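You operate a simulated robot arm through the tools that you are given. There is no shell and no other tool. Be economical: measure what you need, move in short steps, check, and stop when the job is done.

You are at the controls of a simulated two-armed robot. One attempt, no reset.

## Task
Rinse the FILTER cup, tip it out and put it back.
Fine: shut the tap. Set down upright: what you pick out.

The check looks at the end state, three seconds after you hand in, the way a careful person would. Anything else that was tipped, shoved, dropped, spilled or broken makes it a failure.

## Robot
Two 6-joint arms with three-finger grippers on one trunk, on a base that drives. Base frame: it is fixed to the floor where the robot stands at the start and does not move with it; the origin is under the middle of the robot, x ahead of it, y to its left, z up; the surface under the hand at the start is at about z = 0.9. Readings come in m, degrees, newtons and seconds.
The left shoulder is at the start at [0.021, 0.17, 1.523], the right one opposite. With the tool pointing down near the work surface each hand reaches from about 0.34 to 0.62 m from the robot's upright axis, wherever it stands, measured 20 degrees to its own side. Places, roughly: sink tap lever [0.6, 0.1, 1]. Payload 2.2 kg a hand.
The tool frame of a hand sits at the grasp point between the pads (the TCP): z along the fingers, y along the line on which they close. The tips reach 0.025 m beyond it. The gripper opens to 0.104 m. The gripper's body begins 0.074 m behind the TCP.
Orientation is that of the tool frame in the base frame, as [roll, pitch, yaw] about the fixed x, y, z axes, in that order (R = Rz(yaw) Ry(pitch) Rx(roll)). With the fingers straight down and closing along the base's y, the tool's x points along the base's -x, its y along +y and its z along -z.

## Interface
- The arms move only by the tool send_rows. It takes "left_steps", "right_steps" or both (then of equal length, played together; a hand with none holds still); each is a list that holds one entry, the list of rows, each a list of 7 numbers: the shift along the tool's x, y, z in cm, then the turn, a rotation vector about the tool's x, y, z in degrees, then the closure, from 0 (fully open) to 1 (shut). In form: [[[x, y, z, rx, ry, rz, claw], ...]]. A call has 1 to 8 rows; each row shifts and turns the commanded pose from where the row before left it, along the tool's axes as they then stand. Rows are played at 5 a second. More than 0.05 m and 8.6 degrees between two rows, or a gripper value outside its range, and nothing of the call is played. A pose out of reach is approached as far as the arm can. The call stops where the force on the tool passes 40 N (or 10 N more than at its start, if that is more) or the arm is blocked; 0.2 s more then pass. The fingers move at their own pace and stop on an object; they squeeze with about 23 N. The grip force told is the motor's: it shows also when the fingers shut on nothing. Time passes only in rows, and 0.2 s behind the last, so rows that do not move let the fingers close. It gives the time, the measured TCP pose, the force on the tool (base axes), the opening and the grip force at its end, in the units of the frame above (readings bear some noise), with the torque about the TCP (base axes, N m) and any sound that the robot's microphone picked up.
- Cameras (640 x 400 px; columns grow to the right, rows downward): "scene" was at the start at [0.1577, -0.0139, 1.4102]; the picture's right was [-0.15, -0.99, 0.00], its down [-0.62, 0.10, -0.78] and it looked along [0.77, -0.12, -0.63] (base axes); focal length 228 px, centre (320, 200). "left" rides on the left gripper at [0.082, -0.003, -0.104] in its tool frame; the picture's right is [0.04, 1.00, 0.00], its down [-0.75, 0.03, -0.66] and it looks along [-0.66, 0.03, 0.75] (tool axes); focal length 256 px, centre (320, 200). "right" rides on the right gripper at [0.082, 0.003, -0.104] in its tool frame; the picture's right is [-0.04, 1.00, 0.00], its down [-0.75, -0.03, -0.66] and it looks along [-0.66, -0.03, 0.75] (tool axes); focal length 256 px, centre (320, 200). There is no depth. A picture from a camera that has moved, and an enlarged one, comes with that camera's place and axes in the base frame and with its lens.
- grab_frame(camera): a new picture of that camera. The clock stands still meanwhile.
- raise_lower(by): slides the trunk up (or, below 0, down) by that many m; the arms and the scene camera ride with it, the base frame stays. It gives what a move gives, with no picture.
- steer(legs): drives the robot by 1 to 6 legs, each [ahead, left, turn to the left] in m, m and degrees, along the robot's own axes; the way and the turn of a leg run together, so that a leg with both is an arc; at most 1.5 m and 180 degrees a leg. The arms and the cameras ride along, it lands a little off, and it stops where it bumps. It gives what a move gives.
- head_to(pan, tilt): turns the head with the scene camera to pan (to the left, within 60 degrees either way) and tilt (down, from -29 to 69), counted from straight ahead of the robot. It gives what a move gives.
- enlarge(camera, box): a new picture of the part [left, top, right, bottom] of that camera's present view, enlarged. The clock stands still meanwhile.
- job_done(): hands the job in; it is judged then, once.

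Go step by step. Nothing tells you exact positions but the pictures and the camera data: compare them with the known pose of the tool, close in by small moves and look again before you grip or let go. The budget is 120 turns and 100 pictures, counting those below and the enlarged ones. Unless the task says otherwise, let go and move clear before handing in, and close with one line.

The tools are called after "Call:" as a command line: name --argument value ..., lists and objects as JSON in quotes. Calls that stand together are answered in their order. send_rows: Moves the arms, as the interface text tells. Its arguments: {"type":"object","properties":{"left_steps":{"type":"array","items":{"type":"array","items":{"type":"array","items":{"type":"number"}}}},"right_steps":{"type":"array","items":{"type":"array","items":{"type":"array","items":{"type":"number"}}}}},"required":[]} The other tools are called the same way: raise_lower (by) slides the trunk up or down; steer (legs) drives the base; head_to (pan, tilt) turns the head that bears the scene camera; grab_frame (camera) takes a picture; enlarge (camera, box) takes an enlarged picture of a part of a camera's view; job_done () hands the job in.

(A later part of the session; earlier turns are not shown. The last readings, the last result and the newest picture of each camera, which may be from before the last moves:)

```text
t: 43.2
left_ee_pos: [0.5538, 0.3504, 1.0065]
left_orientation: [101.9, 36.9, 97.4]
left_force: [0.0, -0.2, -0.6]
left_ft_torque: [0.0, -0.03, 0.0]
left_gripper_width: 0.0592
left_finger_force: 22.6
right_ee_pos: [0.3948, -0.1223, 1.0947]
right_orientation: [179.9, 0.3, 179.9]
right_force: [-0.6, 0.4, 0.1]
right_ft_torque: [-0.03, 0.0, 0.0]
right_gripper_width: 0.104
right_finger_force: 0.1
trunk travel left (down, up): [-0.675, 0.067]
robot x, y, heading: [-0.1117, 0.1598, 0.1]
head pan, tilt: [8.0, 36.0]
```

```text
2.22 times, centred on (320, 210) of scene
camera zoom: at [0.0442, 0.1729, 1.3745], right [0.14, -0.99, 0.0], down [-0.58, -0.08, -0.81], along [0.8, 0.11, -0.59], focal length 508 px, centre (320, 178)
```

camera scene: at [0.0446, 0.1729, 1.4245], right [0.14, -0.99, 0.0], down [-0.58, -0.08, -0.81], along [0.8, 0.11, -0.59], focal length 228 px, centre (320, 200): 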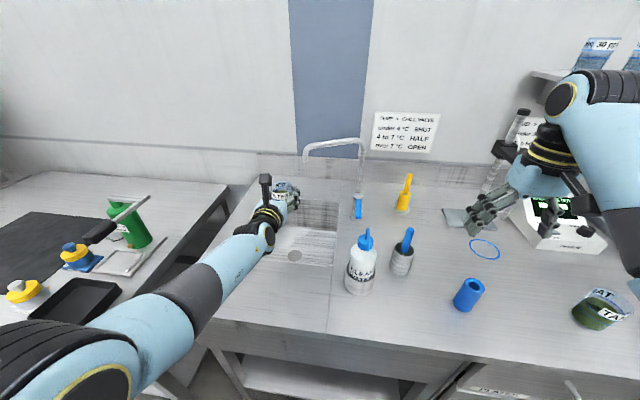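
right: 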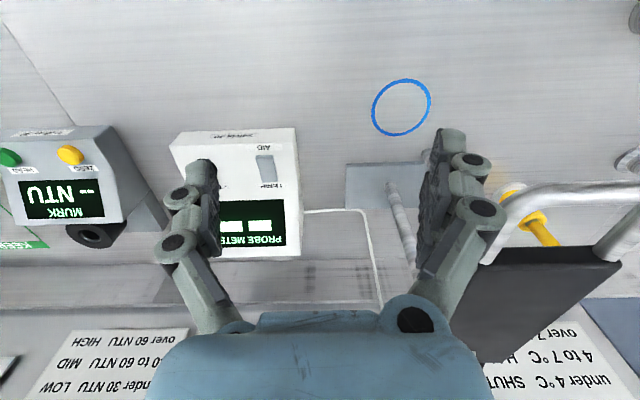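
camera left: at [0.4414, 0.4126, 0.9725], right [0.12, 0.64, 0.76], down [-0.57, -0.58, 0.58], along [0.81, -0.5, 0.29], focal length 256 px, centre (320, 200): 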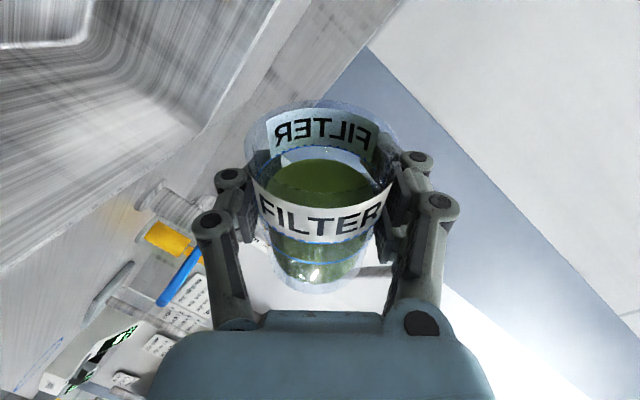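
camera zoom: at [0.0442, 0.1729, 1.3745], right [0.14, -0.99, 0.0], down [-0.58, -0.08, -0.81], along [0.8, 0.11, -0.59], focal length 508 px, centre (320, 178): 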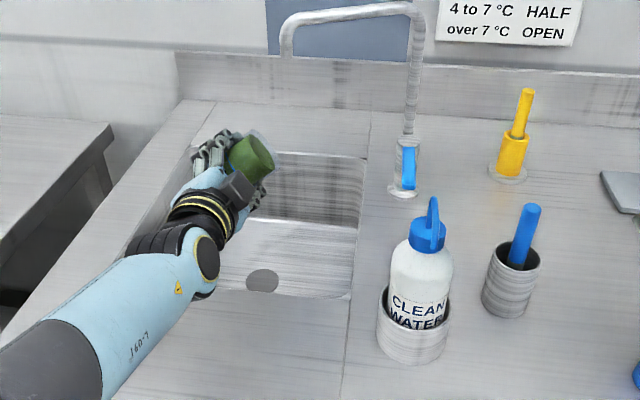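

The cup is well inverted, yet still shows green contents. I tilt further and wait a bit.

Call:
send_rows --left_steps '[[[0, 0, 0, 0, 0, -8.5, 0.7], [0, 0, 0, 0, 0, -8.5, 0.7], [0, 0, 0, 0, 0, -8.5, 0.7], [0, 0, 0, 0, 0, 0, 0.7], [0, 0, 0, 0, 0, 0, 0.7], [0, 0, 0, 0, 0, 0, 0.7], [0, 0, 0, 0, 0, 0, 0.7], [0, 0, 0, 0, 0, 0, 0.7]]]'

Call:
grab_frame --camera "left"

Call:
enlarge --camera "scene" --box '[240, 160, 340, 260]'

```text
t: 45.0
left_ee_pos: [0.5541, 0.3497, 1.0055]
left_orientation: [110.2, 61.4, 108.1]
left_force: [0.1, -0.4, -0.7]
left_ft_torque: [-0.02, 0.01, 0.01]
left_gripper_width: 0.0586
left_finger_force: 22.7
right_ee_pos: [0.3945, -0.1218, 1.0939]
right_orientation: [179.9, 0.3, 179.8]
right_force: [-0.3, 0.1, 0.2]
right_ft_torque: [0.0, -0.02, 0.0]
right_gripper_width: 0.104
right_finger_force: 0.0
trunk travel left (down, up): [-0.675, 0.067]
robot x, y, heading: [-0.1134, 0.1614, 0.0]
head pan, tilt: [8.0, 36.0]
```

```text
69 pictures are left
camera left: at [0.4383, 0.3833, 0.95], right [0.07, 0.91, 0.41], down [-0.53, -0.32, 0.78], along [0.84, -0.27, 0.46], focal length 256 px, centre (320, 200)
```

left: 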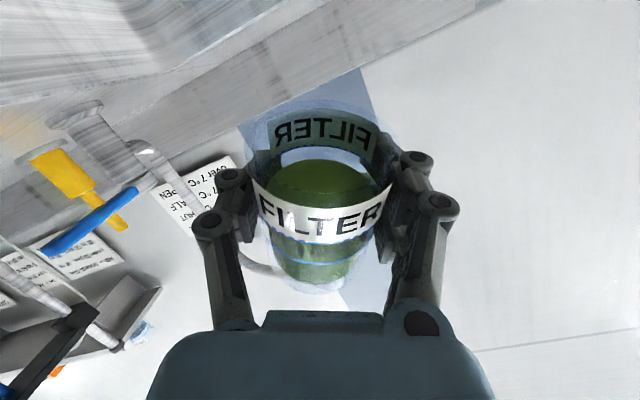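

```text
4.00 times, centred on (290, 210) of scene
camera zoom: at [0.0442, 0.1729, 1.3745], right [0.14, -0.99, 0.0], down [-0.58, -0.08, -0.81], along [0.8, 0.11, -0.59], focal length 914 px, centre (440, 160)
```

zoom: 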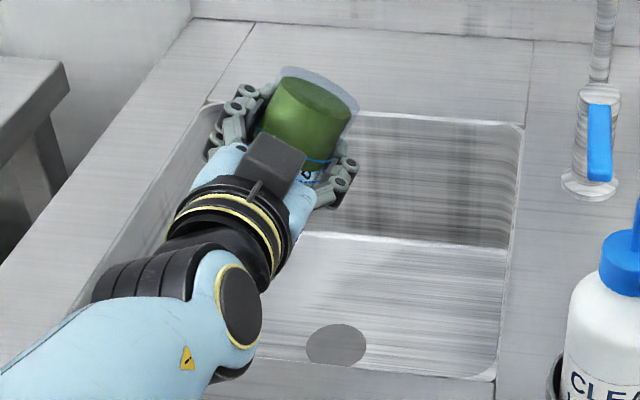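

The rendered contents stay fixed even at 150°, so rinsing under the tap is presumably what changes them. I roll back upright.

Call:
send_rows --left_steps '[[[0, 0, 0, 0, 0, 8.5, 0.7], [0, 0, 0, 0, 0, 8.5, 0.7], [0, 0, 0, 0, 0, 8.5, 0.7], [0, 0, 0, 0, 0, 8.5, 0.7], [0, 0, 0, 0, 0, 8.5, 0.7], [0, 0, 0, 0, 0, 8.5, 0.7]]]'

Call:
send_rows --left_steps '[[[0, 0, 0, 0, 0, 8.5, 0.7], [0, 0, 0, 0, 0, 8.5, 0.7], [0, 0, 0, 0, 0, 8.5, 0.7], [0, 0, 0, 0, 0, 8.5, 0.7], [0, 0, 0, 0, 0, 8.5, 0.7], [0, 0, 0, 0, 0, 8.5, 0.7]]]'

Call:
send_rows --left_steps '[[[0, 0, 0, 0, 0, 8.5, 0.7], [0, 0, 0, 0, 0, 8.5, 0.7], [0, 0, 0, 0, 0, 8.5, 0.7], [0, 0, 0, 0, 0, 8.5, 0.7], [0, 0, 0, 0, 0, 8.5, 0.7], [0, 0, 0, 0, 0, 8.5, 0.7]]]'

Call:
grab_frame --camera "left"

Call:
grab_frame --camera "right"

```text
t: 46.4
left_ee_pos: [0.5534, 0.3506, 1.0055]
left_orientation: [99.7, 11.6, 92.2]
left_force: [-0.2, 0.6, -0.5]
left_ft_torque: [0.0, -0.03, 0.0]
left_gripper_width: 0.0588
left_finger_force: 23.2
right_ee_pos: [0.3936, -0.1222, 1.0948]
right_orientation: [179.9, 0.3, 179.9]
right_force: [0.0, -0.3, 0.0]
right_ft_torque: [-0.01, -0.01, 0.0]
right_gripper_width: 0.1041
right_finger_force: 0.1
trunk travel left (down, up): [-0.675, 0.067]
robot x, y, heading: [-0.1162, 0.1614, -0.1]
head pan, tilt: [8.0, 36.0]
```

```text
t: 47.8
left_ee_pos: [0.5541, 0.3508, 1.0064]
left_orientation: [102.2, -38.7, 82.5]
left_force: [-0.5, 0.3, 0.0]
left_ft_torque: [0.02, 0.01, -0.01]
left_gripper_width: 0.0589
left_finger_force: 23.1
right_ee_pos: [0.3948, -0.1227, 1.0947]
right_orientation: [179.8, 0.2, 179.9]
right_force: [-0.6, 0.0, 0.7]
right_ft_torque: [-0.01, 0.02, -0.02]
right_gripper_width: 0.1039
right_finger_force: 0.1
trunk travel left (down, up): [-0.675, 0.067]
robot x, y, heading: [-0.1134, 0.1618, -0.1]
head pan, tilt: [8.0, 36.0]
```

```text
t: 49.2
left_ee_pos: [0.5522, 0.3482, 1.005]
left_orientation: [-178.6, -80.6, -1.4]
left_force: [-0.1, -0.2, -0.6]
left_ft_torque: [-0.05, 0.02, -0.02]
left_gripper_width: 0.0589
left_finger_force: 23.3
right_ee_pos: [0.3946, -0.123, 1.0944]
right_orientation: [179.9, 0.4, 179.9]
right_force: [-0.3, -0.4, -0.3]
right_ft_torque: [0.02, 0.0, -0.02]
right_gripper_width: 0.1044
right_finger_force: 0.0
trunk travel left (down, up): [-0.675, 0.067]
robot x, y, heading: [-0.1181, 0.1609, 0.2]
head pan, tilt: [8.0, 36.0]
```

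```text
67 pictures are left
camera left: at [0.4632, 0.3516, 1.1035], right [0.01, -1.0, 0.04], down [-0.77, -0.03, -0.64], along [0.64, -0.02, -0.77], focal length 256 px, centre (320, 200)
```

left: 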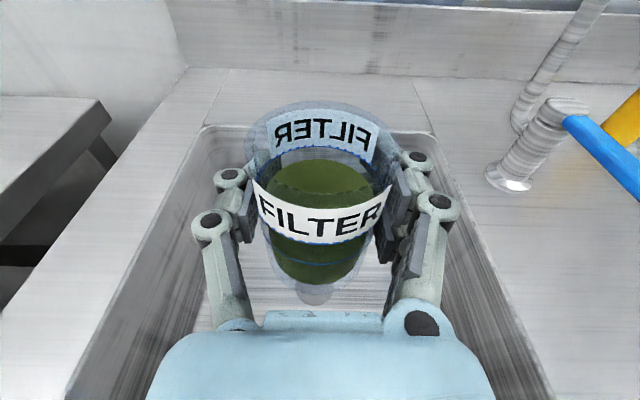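

```text
66 pictures are left
camera right: at [0.3118, -0.1196, 1.1974], right [0.04, 1.0, 0.0], down [0.75, -0.03, 0.66], along [0.66, -0.03, -0.75], focal length 256 px, centre (320, 200)
```

right: 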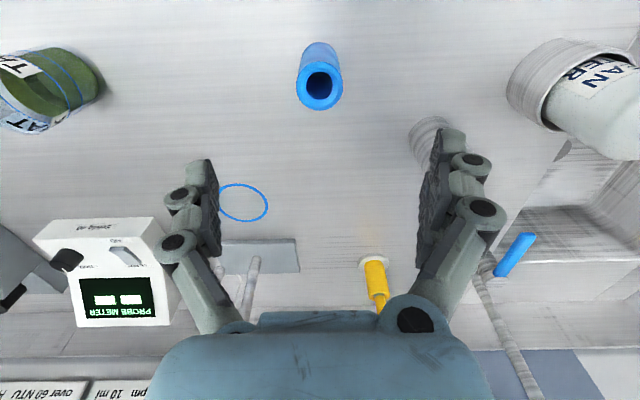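

Weight on the left hand dropped from about 1.6 N to 0.6 N, so the liquid has gone and the green is residue. The tap lever runs level from (0.653, 0.135, 0.987) to its tip at (0.572, 0.134, 0.988); I look at it enlarged for how it works.

Call:
enlarge --camera "right" --box '[440, 180, 600, 300]'

Call:
enlarge --camera "scene" --box '[320, 120, 400, 220]'

Call:
enlarge --camera "left" --box '[480, 40, 640, 200]'

```text
3.33 times, centred on (520, 240) of right
camera zoom: at [0.3118, -0.1196, 1.1974], right [0.04, 1.0, 0.0], down [0.75, -0.03, 0.66], along [0.66, -0.03, -0.75], focal length 853 px, centre (-347, 67)
```

zoom: 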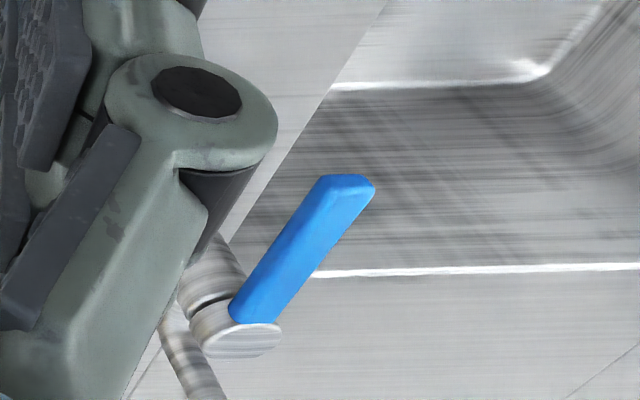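

```text
4.00 times, centred on (360, 170) of scene
camera zoom: at [0.0441, 0.1728, 1.3745], right [0.14, -0.99, 0.0], down [-0.58, -0.08, -0.81], along [0.8, 0.11, -0.59], focal length 914 px, centre (160, 320)
```

zoom: 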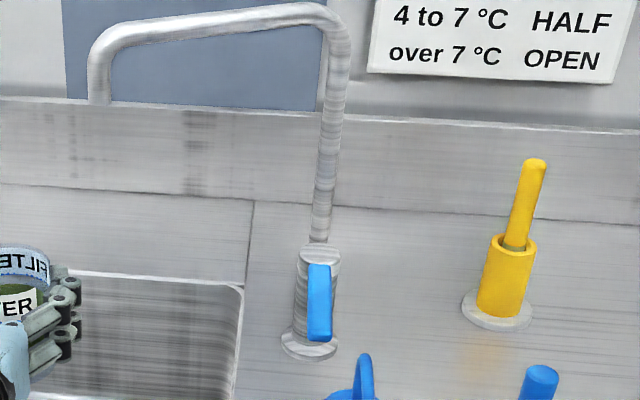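

```text
2.50 times, centred on (560, 120) of left
camera zoom: at [0.4632, 0.3516, 1.1035], right [0.01, -1.0, 0.04], down [-0.77, -0.03, -0.64], along [0.64, -0.02, -0.77], focal length 640 px, centre (-280, 400)
```

zoom: 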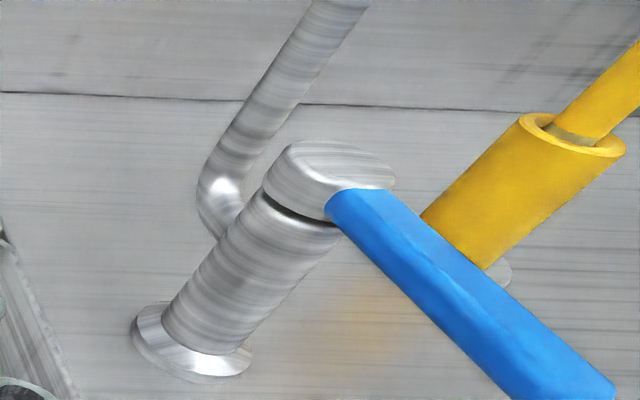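

The lever looks like a cap turning about the vertical column. With the base further forward-left the right hand can reach it tool-down, so I raise a little and drive there, keeping the cup above the basin.

Call:
raise_lower --by 0.045

Call:
steer --legs '[[0, 0.08, 0], [0.11, 0, 0]]'

Call:
grab_frame --camera "right"

Call:
grab_frame --camera "scene"

```text
t: 50.0
left_ee_pos: [0.5534, 0.3483, 1.0503]
left_orientation: [-179.2, -80.6, -0.7]
left_force: [1.0, 0.7, 0.1]
left_ft_torque: [0.0, 0.01, 0.02]
left_gripper_width: 0.059
left_finger_force: 23.1
right_ee_pos: [0.3945, -0.1234, 1.1395]
right_orientation: [179.8, 0.3, 179.9]
right_force: [0.6, 0.0, -0.1]
right_ft_torque: [-0.02, 0.02, -0.01]
right_gripper_width: 0.1041
right_finger_force: 0.1
trunk travel left (down, up): [-0.72, 0.022]
robot x, y, heading: [-0.1127, 0.1615, -0.1]
head pan, tilt: [8.0, 36.0]
```

```text
t: 51.9
left_ee_pos: [0.6699, 0.425, 1.0504]
left_orientation: [-179.1, -80.5, -0.8]
left_force: [0.1, 0.4, -0.2]
left_ft_torque: [0.0, -0.01, 0.02]
left_gripper_width: 0.0588
left_finger_force: 23.2
right_ee_pos: [0.5087, -0.0458, 1.1388]
right_orientation: [179.9, 0.3, 179.6]
right_force: [1.2, -1.2, -0.3]
right_ft_torque: [0.01, 0.0, 0.03]
right_gripper_width: 0.1039
right_finger_force: 0.1
trunk travel left (down, up): [-0.72, 0.022]
robot x, y, heading: [-0.0006, 0.2406, -0.2]
head pan, tilt: [8.0, 36.0]
```

```text
62 pictures are left
camera right: at [0.4261, -0.0429, 1.2421], right [0.05, 1.0, 0.0], down [0.75, -0.04, 0.66], along [0.66, -0.03, -0.75], focal length 256 px, centre (320, 200)
```

right: 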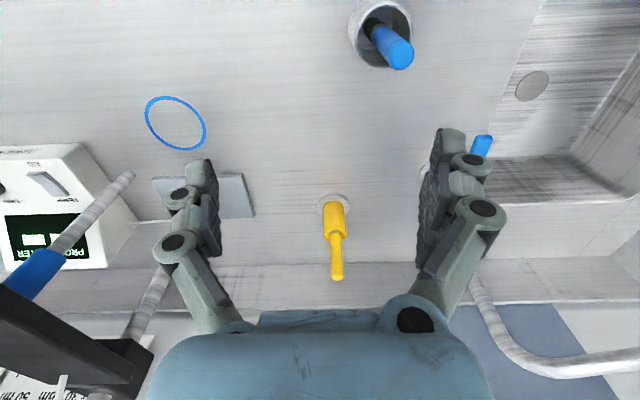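

```text
61 pictures are left
camera scene: at [0.1595, 0.2505, 1.4195], right [0.13, -0.99, 0.0], down [-0.58, -0.08, -0.81], along [0.8, 0.11, -0.59], focal length 228 px, centre (320, 200)
```

scene: 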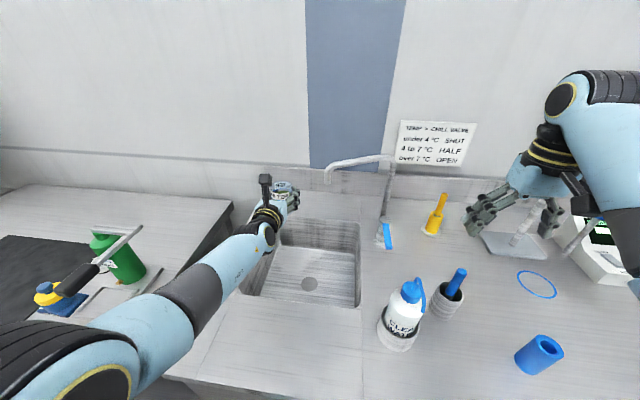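

I bring the right hand above the lever at (0.595, 0.134), fingers narrowed to 5 cm to straddle it.

Call:
send_rows --right_steps '[[[-2.5, 3, 0, 0, 0, 0, 0.3], [-2.5, 3, 0, 0, 0, 0, 0.52], [-2, 4, 0, 0, 0, 0, 0.52], [-1.6, 4, 0, 0, 0, 0, 0.52], [0, 4, 0, 0, 0, 0, 0.52], [0, 0, 3, 0, 0, 0, 0.52]]]'

Call:
grab_frame --camera "right"

```text
t: 53.3
left_ee_pos: [0.6696, 0.4251, 1.0502]
left_orientation: [-179.0, -80.5, -0.9]
left_force: [-1.5, -0.9, -0.5]
left_ft_torque: [-0.01, -0.01, -0.02]
left_gripper_width: 0.0589
left_finger_force: 22.6
right_ee_pos: [0.5956, 0.1368, 1.1117]
right_orientation: [179.8, 0.2, 179.7]
right_force: [-0.6, -0.6, 0.0]
right_ft_torque: [-0.01, -0.03, 0.0]
right_gripper_width: 0.0499
right_finger_force: 0.1
trunk travel left (down, up): [-0.72, 0.022]
robot x, y, heading: [-0.002, 0.2393, -0.2]
head pan, tilt: [8.0, 36.0]
```

```text
60 pictures are left
camera right: at [0.5138, 0.1402, 1.2142], right [0.05, 1.0, 0.0], down [0.75, -0.04, 0.66], along [0.66, -0.03, -0.75], focal length 256 px, centre (320, 200)
```

right: 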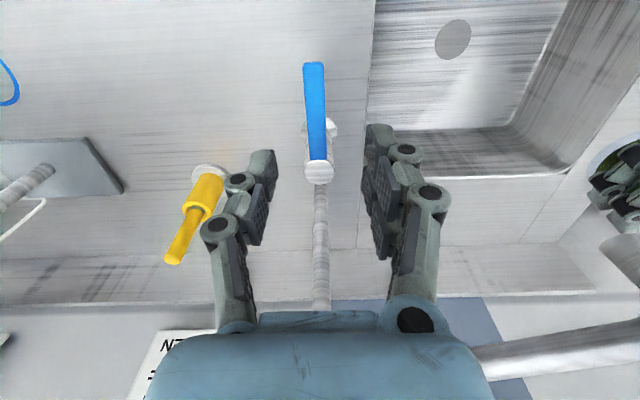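

The lever is between the fingers in view (y≈0.133). I lower so the fingers straddle it.

Call:
send_rows --right_steps '[[[0.3, -0.3, 3.5, 0, 0, 0, 0.52], [0, 0, 3.5, 0, 0, 0, 0.52], [0, 0, 2.5, 0, 0, 0, 0.52], [0, 0, 2, 0, 0, 0, 0.52]]]'

Call:
grab_frame --camera "right"

```text
t: 54.3
left_ee_pos: [0.6695, 0.4254, 1.0497]
left_orientation: [-179.2, -80.6, -0.9]
left_force: [-0.8, 0.4, 0.3]
left_ft_torque: [-0.04, -0.01, 0.04]
left_gripper_width: 0.0591
left_finger_force: 22.9
right_ee_pos: [0.5879, 0.1302, 0.9989]
right_orientation: [179.9, 0.4, 179.7]
right_force: [-0.5, -0.1, 0.6]
right_ft_torque: [-0.01, 0.0, 0.02]
right_gripper_width: 0.0499
right_finger_force: 0.0
right hand out of reach, approached as far as the arm can: row 4
trunk travel left (down, up): [-0.72, 0.022]
robot x, y, heading: [-0.0033, 0.2419, -0.4]
head pan, tilt: [8.0, 36.0]
```

```text
59 pictures are left
camera right: at [0.505, 0.1335, 1.1022], right [0.05, 1.0, 0.0], down [0.75, -0.04, 0.66], along [0.66, -0.03, -0.75], focal length 256 px, centre (320, 200)
```

right: 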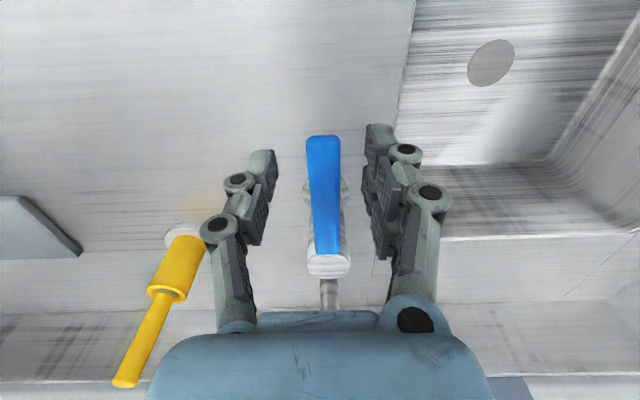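

The fingers straddle the lever. Before turning it, I bring the cup under the spout with the left arm, in small steps.

Call:
send_rows --left_steps '[[[0, 2, -1.2, 0, 0, 0, 0.7], [0, 2, -1.2, 0, 0, 0, 0.7], [0, 2.2, -1.2, 0, 0, 0, 0.7], [0, 2.2, -1.2, 0, 0, 0, 0.7]]]'

Call:
grab_frame --camera "scene"

Call:
grab_frame --camera "left"

```text
t: 55.5
left_ee_pos: [0.6322, 0.3991, 1.055]
left_orientation: [-147.5, -79.9, -30.9]
left_force: [-0.5, -1.1, -0.7]
left_ft_torque: [-0.01, -0.02, -0.01]
left_gripper_width: 0.0591
left_finger_force: 23.3
right_ee_pos: [0.5881, 0.1312, 1.0001]
right_orientation: [179.9, 0.3, 179.7]
right_force: [0.9, 0.3, 0.0]
right_ft_torque: [0.01, 0.03, 0.01]
right_gripper_width: 0.0499
right_finger_force: 0.1
trunk travel left (down, up): [-0.72, 0.022]
robot x, y, heading: [0.0024, 0.2382, -0.1]
head pan, tilt: [8.0, 36.0]
stopped in row 4 (left hand): the arm was blocked; the commanded pose is now the measured one
```

```text
58 pictures are left
camera scene: at [0.1596, 0.2514, 1.4195], right [0.13, -0.99, 0.0], down [-0.58, -0.08, -0.81], along [0.8, 0.11, -0.59], focal length 228 px, centre (320, 200)
```

scene: 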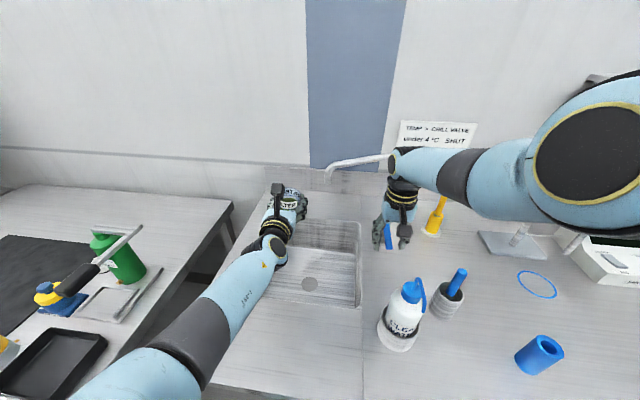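

```text
57 pictures are left
camera left: at [0.5406, 0.391, 1.1515], right [0.03, -1.0, -0.06], down [-0.76, 0.01, -0.65], along [0.65, 0.06, -0.76], focal length 256 px, centre (320, 200)
```

left: 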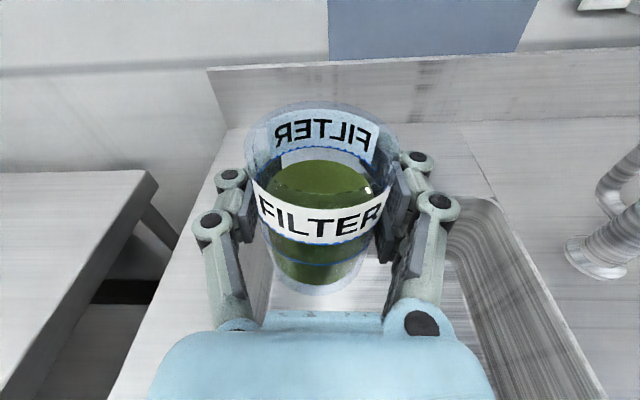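

The wrist's roll limit blocks it. If the tool yaws to the right the limit should relax, so I turn the left tool right by about 28° and then shift under the spout.

Call:
send_rows --left_steps '[[[0, 0, 0, -7, 0, -2.5, 0.7], [0, 0, 0, -7, 0, -2.5, 0.7], [0, 0, 0, -7, 0, 0, 0.7], [0, 0, 0, -7, 0, 0, 0.7], [0, 2.5, 1.1, 0, 0, 0, 0.7], [0, 2.5, 1.1, 0, 0, 0, 0.7]]]'

Call:
grab_frame --camera "left"

```text
t: 57.1
left_ee_pos: [0.6474, 0.3836, 1.04]
left_orientation: [-145.6, -78.5, -35.0]
left_force: [-0.6, 0.5, 0.2]
left_ft_torque: [0.0, -0.02, 0.0]
left_gripper_width: 0.0587
left_finger_force: 23.1
left hand out of reach, approached as far as the arm can: row 1, 2, 3, 4
right_ee_pos: [0.587, 0.1308, 0.9985]
right_orientation: [179.8, 0.5, 179.8]
right_force: [-0.5, 0.1, -0.4]
right_ft_torque: [0.0, -0.02, 0.01]
right_gripper_width: 0.0497
right_finger_force: 0.0
trunk travel left (down, up): [-0.72, 0.022]
robot x, y, heading: [-0.0032, 0.2407, -0.4]
head pan, tilt: [8.0, 36.0]
stopped in row 6 (left hand): the arm was blocked; the commanded pose is now the measured one
```

```text
56 pictures are left
camera left: at [0.5581, 0.3773, 1.1367], right [-0.01, -1.0, -0.07], down [-0.77, 0.05, -0.64], along [0.64, 0.05, -0.77], focal length 256 px, centre (320, 200)
```

left: 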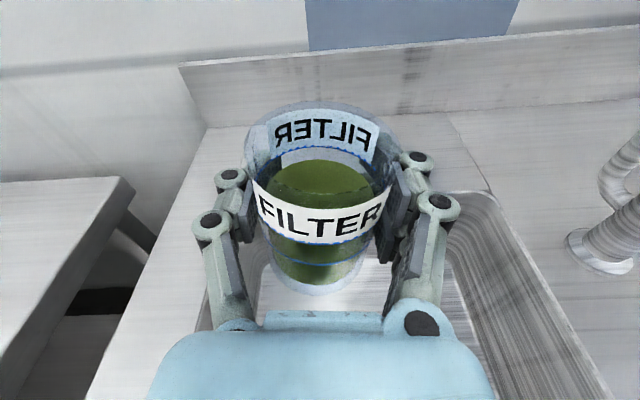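

That's a hard limit, so I'll open the tap here, then drive to put the cup under the spout. First I restore the left arm to its comfortable level pose.

Call:
send_rows --left_steps '[[[0, -1.5, 0.8, 0, 0, -3, 0.7], [0, -1.5, 0.8, 0, 0, -3, 0.7], [0.5, -1.5, 0.8, 0, 0, 0, 0.7], [0, 0, 0, 0, 0, 0, 0.7]]]'

Call:
send_rows --right_steps '[[[0, 1.5, 0, 0, 0, 0, 0.52], [0, 1.5, 0, 0, 0, 0, 0.52], [0, 1.5, 0, 0, 0, 0, 0.52], [0, 0, 0, 0, 0, 0, 0.52]]]'

Call:
grab_frame --camera "right"

Call:
grab_frame --camera "left"

```text
t: 58.1
left_ee_pos: [0.6733, 0.426, 1.0435]
left_orientation: [-177.4, -80.3, -2.3]
left_force: [-0.3, -0.7, -0.7]
left_ft_torque: [0.05, -0.01, 0.03]
left_gripper_width: 0.0587
left_finger_force: 23.6
right_ee_pos: [0.5868, 0.1313, 0.9998]
right_orientation: [179.9, 0.3, 179.8]
right_force: [-0.5, 0.0, 0.0]
right_ft_torque: [0.02, 0.01, 0.0]
right_gripper_width: 0.0499
right_finger_force: 0.1
trunk travel left (down, up): [-0.72, 0.022]
robot x, y, heading: [0.0008, 0.2412, -0.3]
head pan, tilt: [8.0, 36.0]
```

```text
t: 59.1
left_ee_pos: [0.675, 0.4207, 1.0423]
left_orientation: [-176.2, -80.3, -3.5]
left_force: [0.1, -0.7, -1.3]
left_ft_torque: [0.03, 0.02, -0.01]
left_gripper_width: 0.0587
left_finger_force: 23.1
right_ee_pos: [0.5815, 0.1644, 1.0018]
right_orientation: [-179.9, 0.2, 179.5]
right_force: [6.1, -31.0, -5.6]
right_ft_torque: [-0.22, -0.08, -0.03]
right_gripper_width: 0.0719
right_finger_force: 16.8
right hand out of reach, approached as far as the arm can: row 1, 2
trunk travel left (down, up): [-0.72, 0.022]
robot x, y, heading: [0.0022, 0.2411, -0.4]
head pan, tilt: [8.0, 36.0]
```

```text
55 pictures are left
camera right: at [0.4984, 0.1668, 1.1057], right [0.05, 1.0, 0.0], down [0.75, -0.04, 0.66], along [0.66, -0.03, -0.75], focal length 256 px, centre (320, 200)
```

right: 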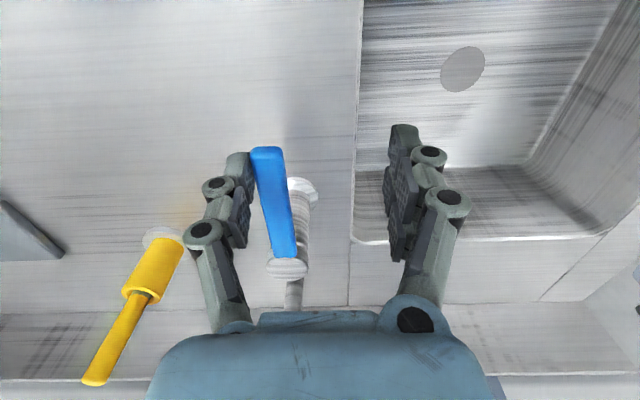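

```text
54 pictures are left
camera left: at [0.5858, 0.4219, 1.1418], right [0.01, -1.0, 0.03], down [-0.77, -0.03, -0.63], along [0.63, -0.01, -0.77], focal length 256 px, centre (320, 200)
```

left: 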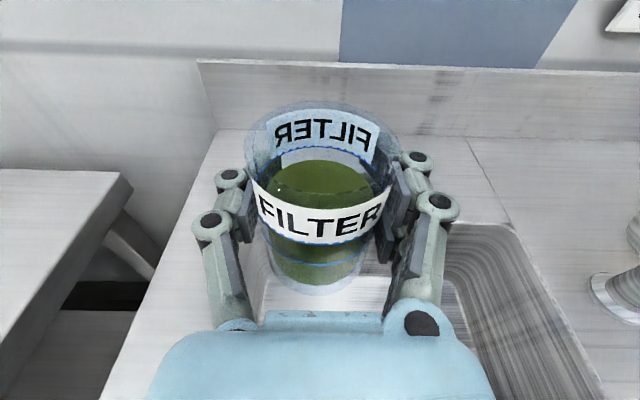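

The lever resists to the left (31 N, unmoved). I ease off and try to the right.

Call:
send_rows --right_steps '[[[0, -1.5, 0, 0, 0, 0, 0.52], [0, -1.5, 0, 0, 0, 0, 0.52], [0, -1.5, 0, 0, 0, 0, 0.52], [0, -1, 0, 0, 0, 0, 0.52], [0, -1, 0, 0, 0, 0, 0.52], [0, -1, 0, 0, 0, 0, 0.52], [0, 0, 0, 0, 0, 0, 0.52]]]'

Call:
grab_frame --camera "right"

```text
t: 60.7
left_ee_pos: [0.6739, 0.4258, 1.0428]
left_orientation: [-177.3, -80.3, -2.2]
left_force: [0.5, -0.2, -0.5]
left_ft_torque: [-0.03, -0.03, 0.01]
left_gripper_width: 0.0588
left_finger_force: 23.1
right_ee_pos: [0.5806, 0.097, 1.0025]
right_orientation: [180.0, 0.3, 179.7]
right_force: [-0.5, -0.3, 1.0]
right_ft_torque: [0.0, -0.04, 0.01]
right_gripper_width: 0.0501
right_finger_force: 0.1
trunk travel left (down, up): [-0.72, 0.022]
robot x, y, heading: [0.002, 0.2415, -0.4]
head pan, tilt: [8.0, 36.0]
```

```text
53 pictures are left
camera right: at [0.4984, 0.1005, 1.1067], right [0.04, 1.0, 0.0], down [0.75, -0.03, 0.66], along [0.66, -0.03, -0.75], focal length 256 px, centre (320, 200)
```

right: 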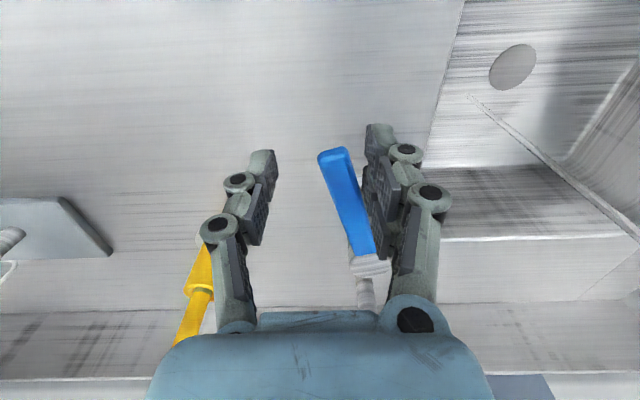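

The lever turns to the right, and a thin stream of water now shows. I turn it a bit further.

Call:
send_rows --right_steps '[[[0, -1.2, 0, 0, 0, 0, 0.52], [-0.3, -1.2, 0, 0, 0, 0, 0.52], [-0.4, -1.2, 0, 0, 0, 0, 0.52], [-0.4, -1.0, 0, 0, 0, 0, 0.52], [0, 0, 0, 0, 0, 0, 0.52]]]'

Call:
grab_frame --camera "right"

Call:
grab_frame --camera "scene"

```text
t: 61.9
left_ee_pos: [0.6743, 0.4244, 1.0433]
left_orientation: [-177.4, -80.3, -2.3]
left_force: [0.0, -0.3, -0.3]
left_ft_torque: [0.01, -0.01, 0.02]
left_gripper_width: 0.0588
left_finger_force: 23.5
right_ee_pos: [0.5916, 0.0522, 1.0044]
right_orientation: [179.9, 0.5, 179.6]
right_force: [-0.1, -0.3, 0.3]
right_ft_torque: [-0.03, 0.01, -0.01]
right_gripper_width: 0.0501
right_finger_force: 0.0
trunk travel left (down, up): [-0.72, 0.022]
robot x, y, heading: [-0.0007, 0.2426, -0.5]
head pan, tilt: [8.0, 36.0]
```

```text
52 pictures are left
camera right: at [0.5099, 0.0556, 1.1074], right [0.04, 1.0, 0.0], down [0.75, -0.03, 0.66], along [0.66, -0.03, -0.75], focal length 256 px, centre (320, 200)
```

right: 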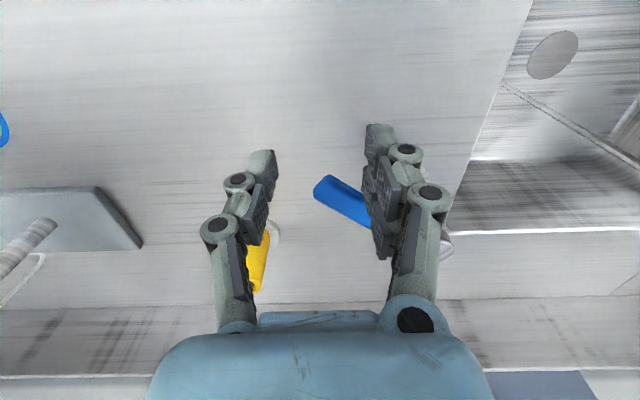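

```text
51 pictures are left
camera scene: at [0.159, 0.2516, 1.4196], right [0.13, -0.99, 0.0], down [-0.58, -0.08, -0.81], along [0.8, 0.11, -0.59], focal length 228 px, centre (320, 200)
```

scene: 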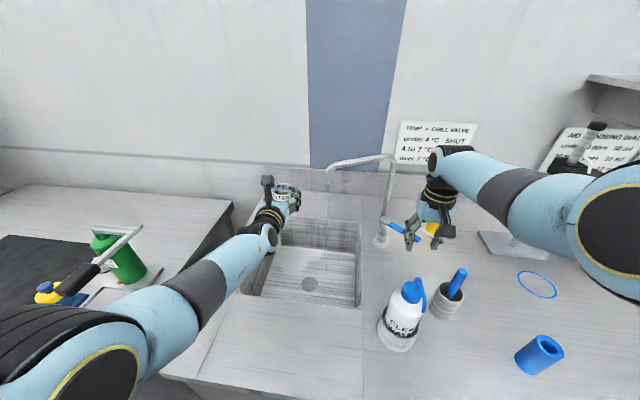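

Water flows straight down at about (0.627, 0.292). I lift the right hand clear and drive so the cup comes beneath the stream.

Call:
send_rows --right_steps '[[[0, 0, -3, 0, 0, 0, 0.52], [0, 0, -3, 0, 0, 0, 0.52], [0, 0, -3, 0, 0, 0, 0.52], [0, 0, -1.5, 0, 0, 0, 0.52]]]'

Call:
steer --legs '[[-0.047, 0, 0], [0, -0.135, 0]]'

Call:
grab_frame --camera "left"

Call:
grab_frame --camera "scene"

```text
t: 62.9
left_ee_pos: [0.6742, 0.4249, 1.0424]
left_orientation: [-177.3, -80.4, -2.3]
left_force: [-0.5, -0.2, -0.7]
left_ft_torque: [0.0, 0.02, -0.01]
left_gripper_width: 0.0591
left_finger_force: 23.1
right_ee_pos: [0.5908, 0.052, 1.11]
right_orientation: [179.8, 0.2, 179.8]
right_force: [0.1, 0.4, 0.4]
right_ft_torque: [0.0, 0.0, 0.0]
right_gripper_width: 0.0499
right_finger_force: 0.0
trunk travel left (down, up): [-0.72, 0.022]
robot x, y, heading: [0.0024, 0.2409, 0.1]
head pan, tilt: [8.0, 36.0]
```

```text
t: 64.7
left_ee_pos: [0.6255, 0.2893, 1.0439]
left_orientation: [-177.1, -80.3, -2.5]
left_force: [-0.4, -0.4, -1.3]
left_ft_torque: [-0.02, 0.01, 0.01]
left_gripper_width: 0.0588
left_finger_force: 23.1
right_ee_pos: [0.5422, -0.084, 1.1089]
right_orientation: [179.9, 0.3, 179.7]
right_force: [-0.1, -0.2, 0.2]
right_ft_torque: [0.0, -0.01, -0.01]
right_gripper_width: 0.0501
right_finger_force: 0.0
trunk travel left (down, up): [-0.72, 0.022]
robot x, y, heading: [-0.0471, 0.1041, -0.2]
head pan, tilt: [8.0, 36.0]
```

```text
50 pictures are left
camera left: at [0.5364, 0.2907, 1.1415], right [0.01, -1.0, 0.03], down [-0.77, -0.03, -0.63], along [0.63, -0.02, -0.77], focal length 256 px, centre (320, 200)
```

left: 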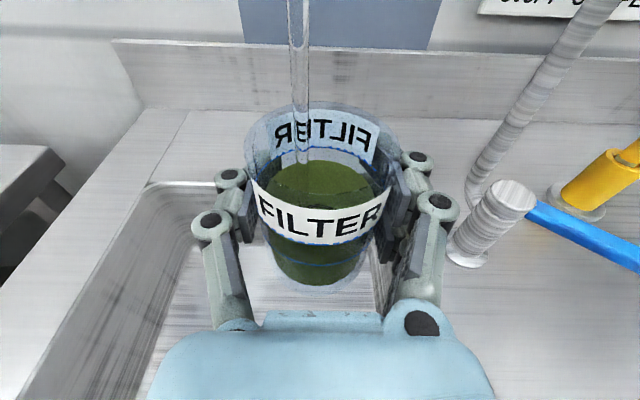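

```text
49 pictures are left
camera scene: at [0.1112, 0.1155, 1.4194], right [0.13, -0.99, 0.0], down [-0.58, -0.08, -0.81], along [0.8, 0.11, -0.59], focal length 228 px, centre (320, 200)
```

scene: 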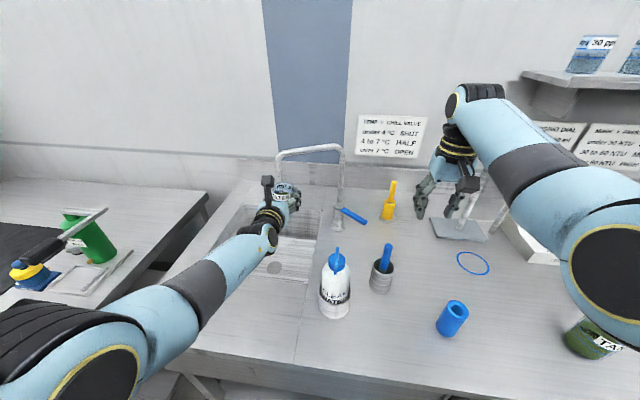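

The stream falls into the cup. I hold still a few seconds and watch it fill.

Call:
send_rows --left_steps '[[[0, 0, 0, 0, 0, 0, 0.7], [0, 0, 0, 0, 0, 0, 0.7], [0, 0, 0, 0, 0, 0, 0.7], [0, 0, 0, 0, 0, 0, 0.7], [0, 0, 0, 0, 0, 0, 0.7], [0, 0, 0, 0, 0, 0, 0.7], [0, 0, 0, 0, 0, 0, 0.7], [0, 0, 0, 0, 0, 0, 0.7]]]'

Call:
grab_frame --camera "left"

```text
t: 66.5
left_ee_pos: [0.6243, 0.2885, 1.044]
left_orientation: [-177.2, -80.4, -2.3]
left_force: [-0.2, 0.4, -1.0]
left_ft_torque: [-0.01, 0.01, 0.0]
left_gripper_width: 0.0595
left_finger_force: 23.1
right_ee_pos: [0.5419, -0.0849, 1.1093]
right_orientation: [179.9, 0.3, 179.7]
right_force: [0.5, 0.6, -0.1]
right_ft_torque: [0.0, 0.0, -0.03]
right_gripper_width: 0.05
right_finger_force: 0.1
trunk travel left (down, up): [-0.72, 0.022]
robot x, y, heading: [-0.0469, 0.1039, -0.3]
head pan, tilt: [8.0, 36.0]
```

```text
48 pictures are left
camera left: at [0.5357, 0.2909, 1.1418], right [0.01, -1.0, 0.03], down [-0.77, -0.03, -0.63], along [0.63, -0.02, -0.77], focal length 256 px, centre (320, 200)
```

left: 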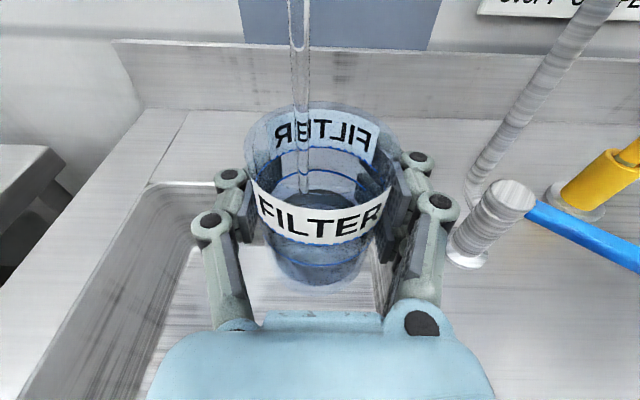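

The green is gone and clear water sits in the cup. I move 9 cm left out of the stream and tip the cup into the basin.

Call:
steer --legs '[[0, 0.085, 0]]'

Call:
send_rows --left_steps '[[[0, 0, 0, 0, 0, -8.5, 0.7], [0, 0, 0, 0, 0, -8.5, 0.7], [0, 0, 0, 0, 0, -8.5, 0.7], [0, 0, 0, 0, 0, -8.5, 0.7], [0, 0, 0, 0, 0, -8.5, 0.7], [0, 0, 0, 0, 0, -8.5, 0.7], [0, 0, 0, 0, 0, -8.5, 0.7], [0, 0, 0, 0, 0, -8.5, 0.7]]]'

Call:
send_rows --left_steps '[[[0, 0, 0, 0, 0, -8.5, 0.7], [0, 0, 0, 0, 0, -8.5, 0.7], [0, 0, 0, 0, 0, -8.5, 0.7], [0, 0, 0, 0, 0, -8.5, 0.7], [0, 0, 0, 0, 0, -8.5, 0.7], [0, 0, 0, 0, 0, -8.5, 0.7], [0, 0, 0, 0, 0, -8.5, 0.7], [0, 0, 0, 0, 0, -8.5, 0.7]]]'

Call:
send_rows --left_steps '[[[0, 0, 0, 0, 0, -8.5, 0.7], [0, 0, 0, 0, 0, 0, 0.7], [0, 0, 0, 0, 0, 0, 0.7], [0, 0, 0, 0, 0, 0, 0.7], [0, 0, 0, 0, 0, 0, 0.7], [0, 0, 0, 0, 0, 0, 0.7], [0, 0, 0, 0, 0, 0, 0.7], [0, 0, 0, 0, 0, 0, 0.7]]]'

Call:
grab_frame --camera "left"

```text
t: 67.6
left_ee_pos: [0.6249, 0.3742, 1.0446]
left_orientation: [-177.7, -80.3, -2.0]
left_force: [-0.8, -0.1, -1.5]
left_ft_torque: [0.01, 0.02, -0.03]
left_gripper_width: 0.0595
left_finger_force: 22.1
right_ee_pos: [0.5433, 0.001, 1.1109]
right_orientation: [-180.0, 0.3, 179.6]
right_force: [-0.2, -0.2, 0.2]
right_ft_torque: [-0.05, 0.0, 0.01]
right_gripper_width: 0.0496
right_finger_force: 0.1
trunk travel left (down, up): [-0.72, 0.022]
robot x, y, heading: [-0.0474, 0.1841, -0.3]
head pan, tilt: [8.0, 36.0]
```

```text
t: 69.4
left_ee_pos: [0.6246, 0.3737, 1.0435]
left_orientation: [100.4, -22.0, 86.4]
left_force: [0.1, 0.5, -0.5]
left_ft_torque: [-0.01, -0.01, 0.01]
left_gripper_width: 0.0596
left_finger_force: 22.8
right_ee_pos: [0.5418, 0.0001, 1.1099]
right_orientation: [180.0, 0.3, 179.6]
right_force: [0.6, 0.7, 0.5]
right_ft_torque: [0.01, 0.01, 0.0]
right_gripper_width: 0.0501
right_finger_force: 0.0
trunk travel left (down, up): [-0.72, 0.022]
robot x, y, heading: [-0.0493, 0.1868, -0.3]
head pan, tilt: [8.0, 36.0]
```

```text
t: 71.2
left_ee_pos: [0.6259, 0.3751, 1.0427]
left_orientation: [103.7, 45.0, 100.2]
left_force: [0.1, -1.0, -0.1]
left_ft_torque: [-0.04, 0.0, 0.0]
left_gripper_width: 0.059
left_finger_force: 23.1
right_ee_pos: [0.5424, -0.0001, 1.1103]
right_orientation: [179.9, 0.3, 179.7]
right_force: [-0.2, 0.1, 0.1]
right_ft_torque: [0.01, 0.03, 0.01]
right_gripper_width: 0.0501
right_finger_force: 0.1
trunk travel left (down, up): [-0.72, 0.022]
robot x, y, heading: [-0.0458, 0.1884, -0.0]
head pan, tilt: [8.0, 36.0]
```

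```text
t: 73.0
left_ee_pos: [0.6243, 0.3734, 1.0429]
left_orientation: [106.2, 52.9, 103.4]
left_force: [0.1, 0.5, -1.2]
left_ft_torque: [-0.03, -0.01, 0.0]
left_gripper_width: 0.0589
left_finger_force: 23.5
right_ee_pos: [0.5421, 0.0008, 1.1107]
right_orientation: [179.9, 0.3, 179.7]
right_force: [0.1, 0.2, -0.3]
right_ft_torque: [0.03, 0.0, 0.0]
right_gripper_width: 0.05
right_finger_force: 0.1
trunk travel left (down, up): [-0.72, 0.022]
robot x, y, heading: [-0.0525, 0.1896, -0.2]
head pan, tilt: [8.0, 36.0]
```

```text
47 pictures are left
camera left: at [0.5105, 0.4187, 0.9943], right [0.09, 0.83, 0.55], down [-0.54, -0.42, 0.73], along [0.84, -0.36, 0.41], focal length 256 px, centre (320, 200)
```

left: 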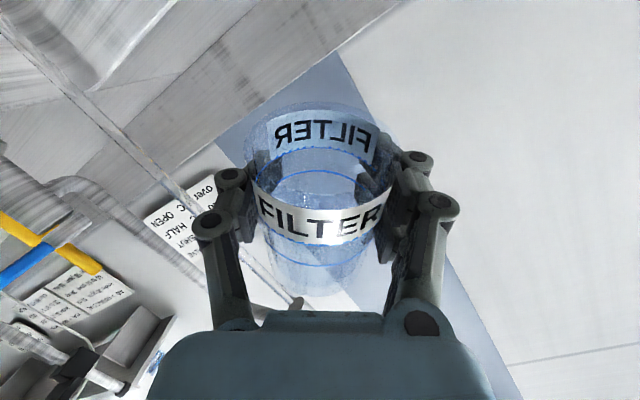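

The cup is clear and empty. I roll it upright.

Call:
send_rows --left_steps '[[[0, 0, 0, 0, 0, 8.5, 0.7], [0, 0, 0, 0, 0, 8.5, 0.7], [0, 0, 0, 0, 0, 8.5, 0.7], [0, 0, 0, 0, 0, 8.5, 0.7], [0, 0, 0, 0, 0, 8.5, 0.7], [0, 0, 0, 0, 0, 8.5, 0.7], [0, 0, 0, 0, 0, 8.5, 0.7], [0, 0, 0, 0, 0, 8.5, 0.7]]]'

Call:
send_rows --left_steps '[[[0, 0, 0, 0, 0, 8.5, 0.7], [0, 0, 0, 0, 0, 8.5, 0.7], [0, 0, 0, 0, 0, 8.5, 0.7], [0, 0, 0, 0, 0, 8.5, 0.7], [0, 0, 0, 0, 0, 8.5, 0.7], [0, 0, 0, 0, 0, 8.5, 0.7], [0, 0, 0, 0, 0, 8.5, 0.7], [0, 0, 0, 0, 0, 8.5, 0.7]]]'

Call:
send_rows --left_steps '[[[0, 0, 0, 0, 0, 8.5, 0.7], [0, 0, 0, 0, 0, 0, 0.7]]]'

Call:
steer --legs '[[0, 0.05, 0.2], [0.05, 0, 0]]'

Call:
grab_frame --camera "left"

Call:
grab_frame --camera "right"

```text
t: 74.8
left_ee_pos: [0.6246, 0.3737, 1.0437]
left_orientation: [99.9, -14.0, 88.0]
left_force: [-0.3, -0.6, 0.0]
left_ft_torque: [0.0, 0.0, 0.0]
left_gripper_width: 0.059
left_finger_force: 23.1
right_ee_pos: [0.5417, 0.0011, 1.1099]
right_orientation: [179.9, 0.3, 179.7]
right_force: [-0.9, -0.2, -0.6]
right_ft_torque: [0.02, 0.02, -0.02]
right_gripper_width: 0.0499
right_finger_force: 0.1
trunk travel left (down, up): [-0.72, 0.022]
robot x, y, heading: [-0.0505, 0.1888, -0.3]
head pan, tilt: [8.0, 36.0]
```

```text
t: 76.6
left_ee_pos: [0.6251, 0.3734, 1.0429]
left_orientation: [141.1, -77.5, 39.9]
left_force: [0.1, 0.0, -0.9]
left_ft_torque: [-0.01, 0.0, -0.02]
left_gripper_width: 0.059
left_finger_force: 23.0
right_ee_pos: [0.5423, 0.0004, 1.1109]
right_orientation: [179.9, 0.3, 179.7]
right_force: [0.1, -0.2, 0.2]
right_ft_torque: [0.0, 0.0, -0.02]
right_gripper_width: 0.0499
right_finger_force: 0.0
trunk travel left (down, up): [-0.72, 0.022]
robot x, y, heading: [-0.045, 0.1874, -0.2]
head pan, tilt: [8.0, 36.0]
```

```text
t: 77.2
left_ee_pos: [0.6248, 0.3727, 1.0432]
left_orientation: [-176.7, -80.3, -2.9]
left_force: [0.6, 0.4, 0.0]
left_ft_torque: [-0.01, 0.01, -0.02]
left_gripper_width: 0.059
left_finger_force: 23.1
right_ee_pos: [0.5415, 0.0005, 1.1098]
right_orientation: [179.9, 0.3, 179.7]
right_force: [0.5, 1.1, -0.5]
right_ft_torque: [0.02, 0.01, 0.0]
right_gripper_width: 0.0499
right_finger_force: 0.1
trunk travel left (down, up): [-0.72, 0.022]
robot x, y, heading: [-0.0477, 0.1852, -0.4]
head pan, tilt: [8.0, 36.0]
```

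```text
t: 78.7
left_ee_pos: [0.6725, 0.4244, 1.0446]
left_orientation: [-177.1, -80.3, -2.3]
left_force: [0.0, 0.2, -0.8]
left_ft_torque: [-0.02, -0.02, -0.01]
left_gripper_width: 0.0589
left_finger_force: 22.9
right_ee_pos: [0.5912, 0.0521, 1.1099]
right_orientation: [179.9, 0.4, -179.9]
right_force: [0.0, 0.8, 0.2]
right_ft_torque: [0.0, 0.01, 0.01]
right_gripper_width: 0.0498
right_finger_force: 0.0
trunk travel left (down, up): [-0.72, 0.022]
robot x, y, heading: [0.0041, 0.2376, -0.1]
head pan, tilt: [8.0, 36.0]
```

```text
46 pictures are left
camera left: at [0.5831, 0.4264, 1.1423], right [0.02, -1.0, 0.03], down [-0.77, -0.03, -0.63], along [0.64, -0.01, -0.77], focal length 256 px, centre (320, 200)
```

left: 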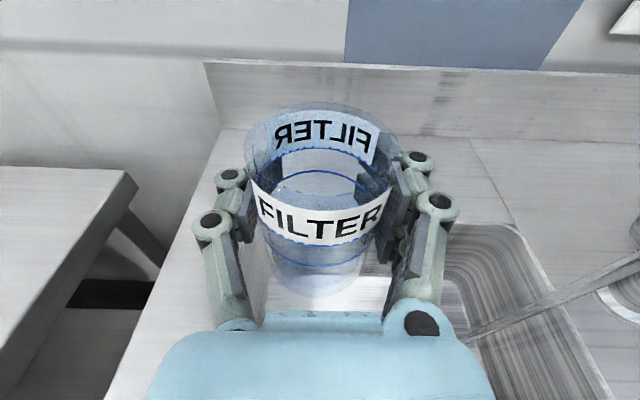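

```text
45 pictures are left
camera right: at [0.5087, 0.0547, 1.2139], right [0.04, 1.0, 0.0], down [0.75, -0.03, 0.66], along [0.66, -0.02, -0.75], focal length 256 px, centre (320, 200)
```

right: 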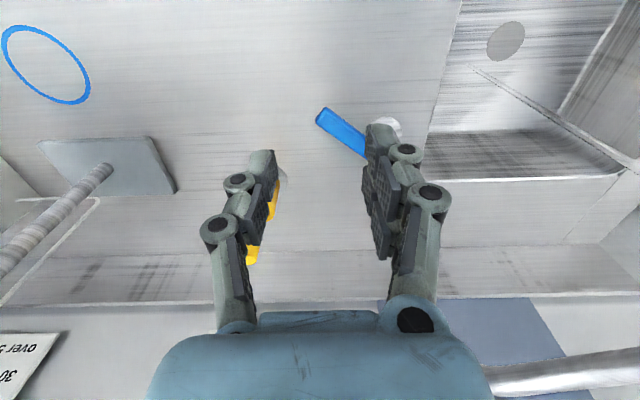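

The cup is empty and clean, and water still runs. To shut the tap I close the right fingers, come down to the right of the lever, and push it left to its stop.

Call:
send_rows --right_steps '[[[-0.5, -2, 0, 0, 0, 0, 0.8], [-1, -2, 0, 0, 0, 0, 1], [0, 0, 3.5, 0, 0, 0, 1], [0, 0, 3.5, 0, 0, 0, 1], [0, 0, 3.3, 0, 0, 0, 1]]]'

Call:
grab_frame --camera "right"

```text
t: 79.8
left_ee_pos: [0.6746, 0.4248, 1.0416]
left_orientation: [-177.1, -80.3, -2.1]
left_force: [-0.3, -0.9, 0.6]
left_ft_torque: [0.01, -0.02, 0.01]
left_gripper_width: 0.0592
left_finger_force: 23.0
right_ee_pos: [0.6093, 0.0127, 1.0071]
right_orientation: [179.9, 0.5, -179.8]
right_force: [0.4, 0.1, -0.6]
right_ft_torque: [0.0, 0.01, -0.02]
right_gripper_width: 0.0001
right_finger_force: 23.4
right hand out of reach, approached as far as the arm can: row 5
trunk travel left (down, up): [-0.72, 0.022]
robot x, y, heading: [0.0041, 0.2408, 0.1]
head pan, tilt: [8.0, 36.0]
```

```text
44 pictures are left
camera right: at [0.527, 0.015, 1.111], right [0.04, 1.0, 0.0], down [0.75, -0.03, 0.66], along [0.66, -0.02, -0.75], focal length 256 px, centre (320, 200)
```

right: 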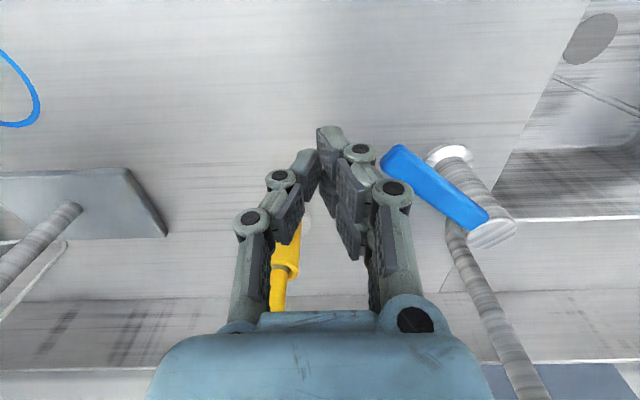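

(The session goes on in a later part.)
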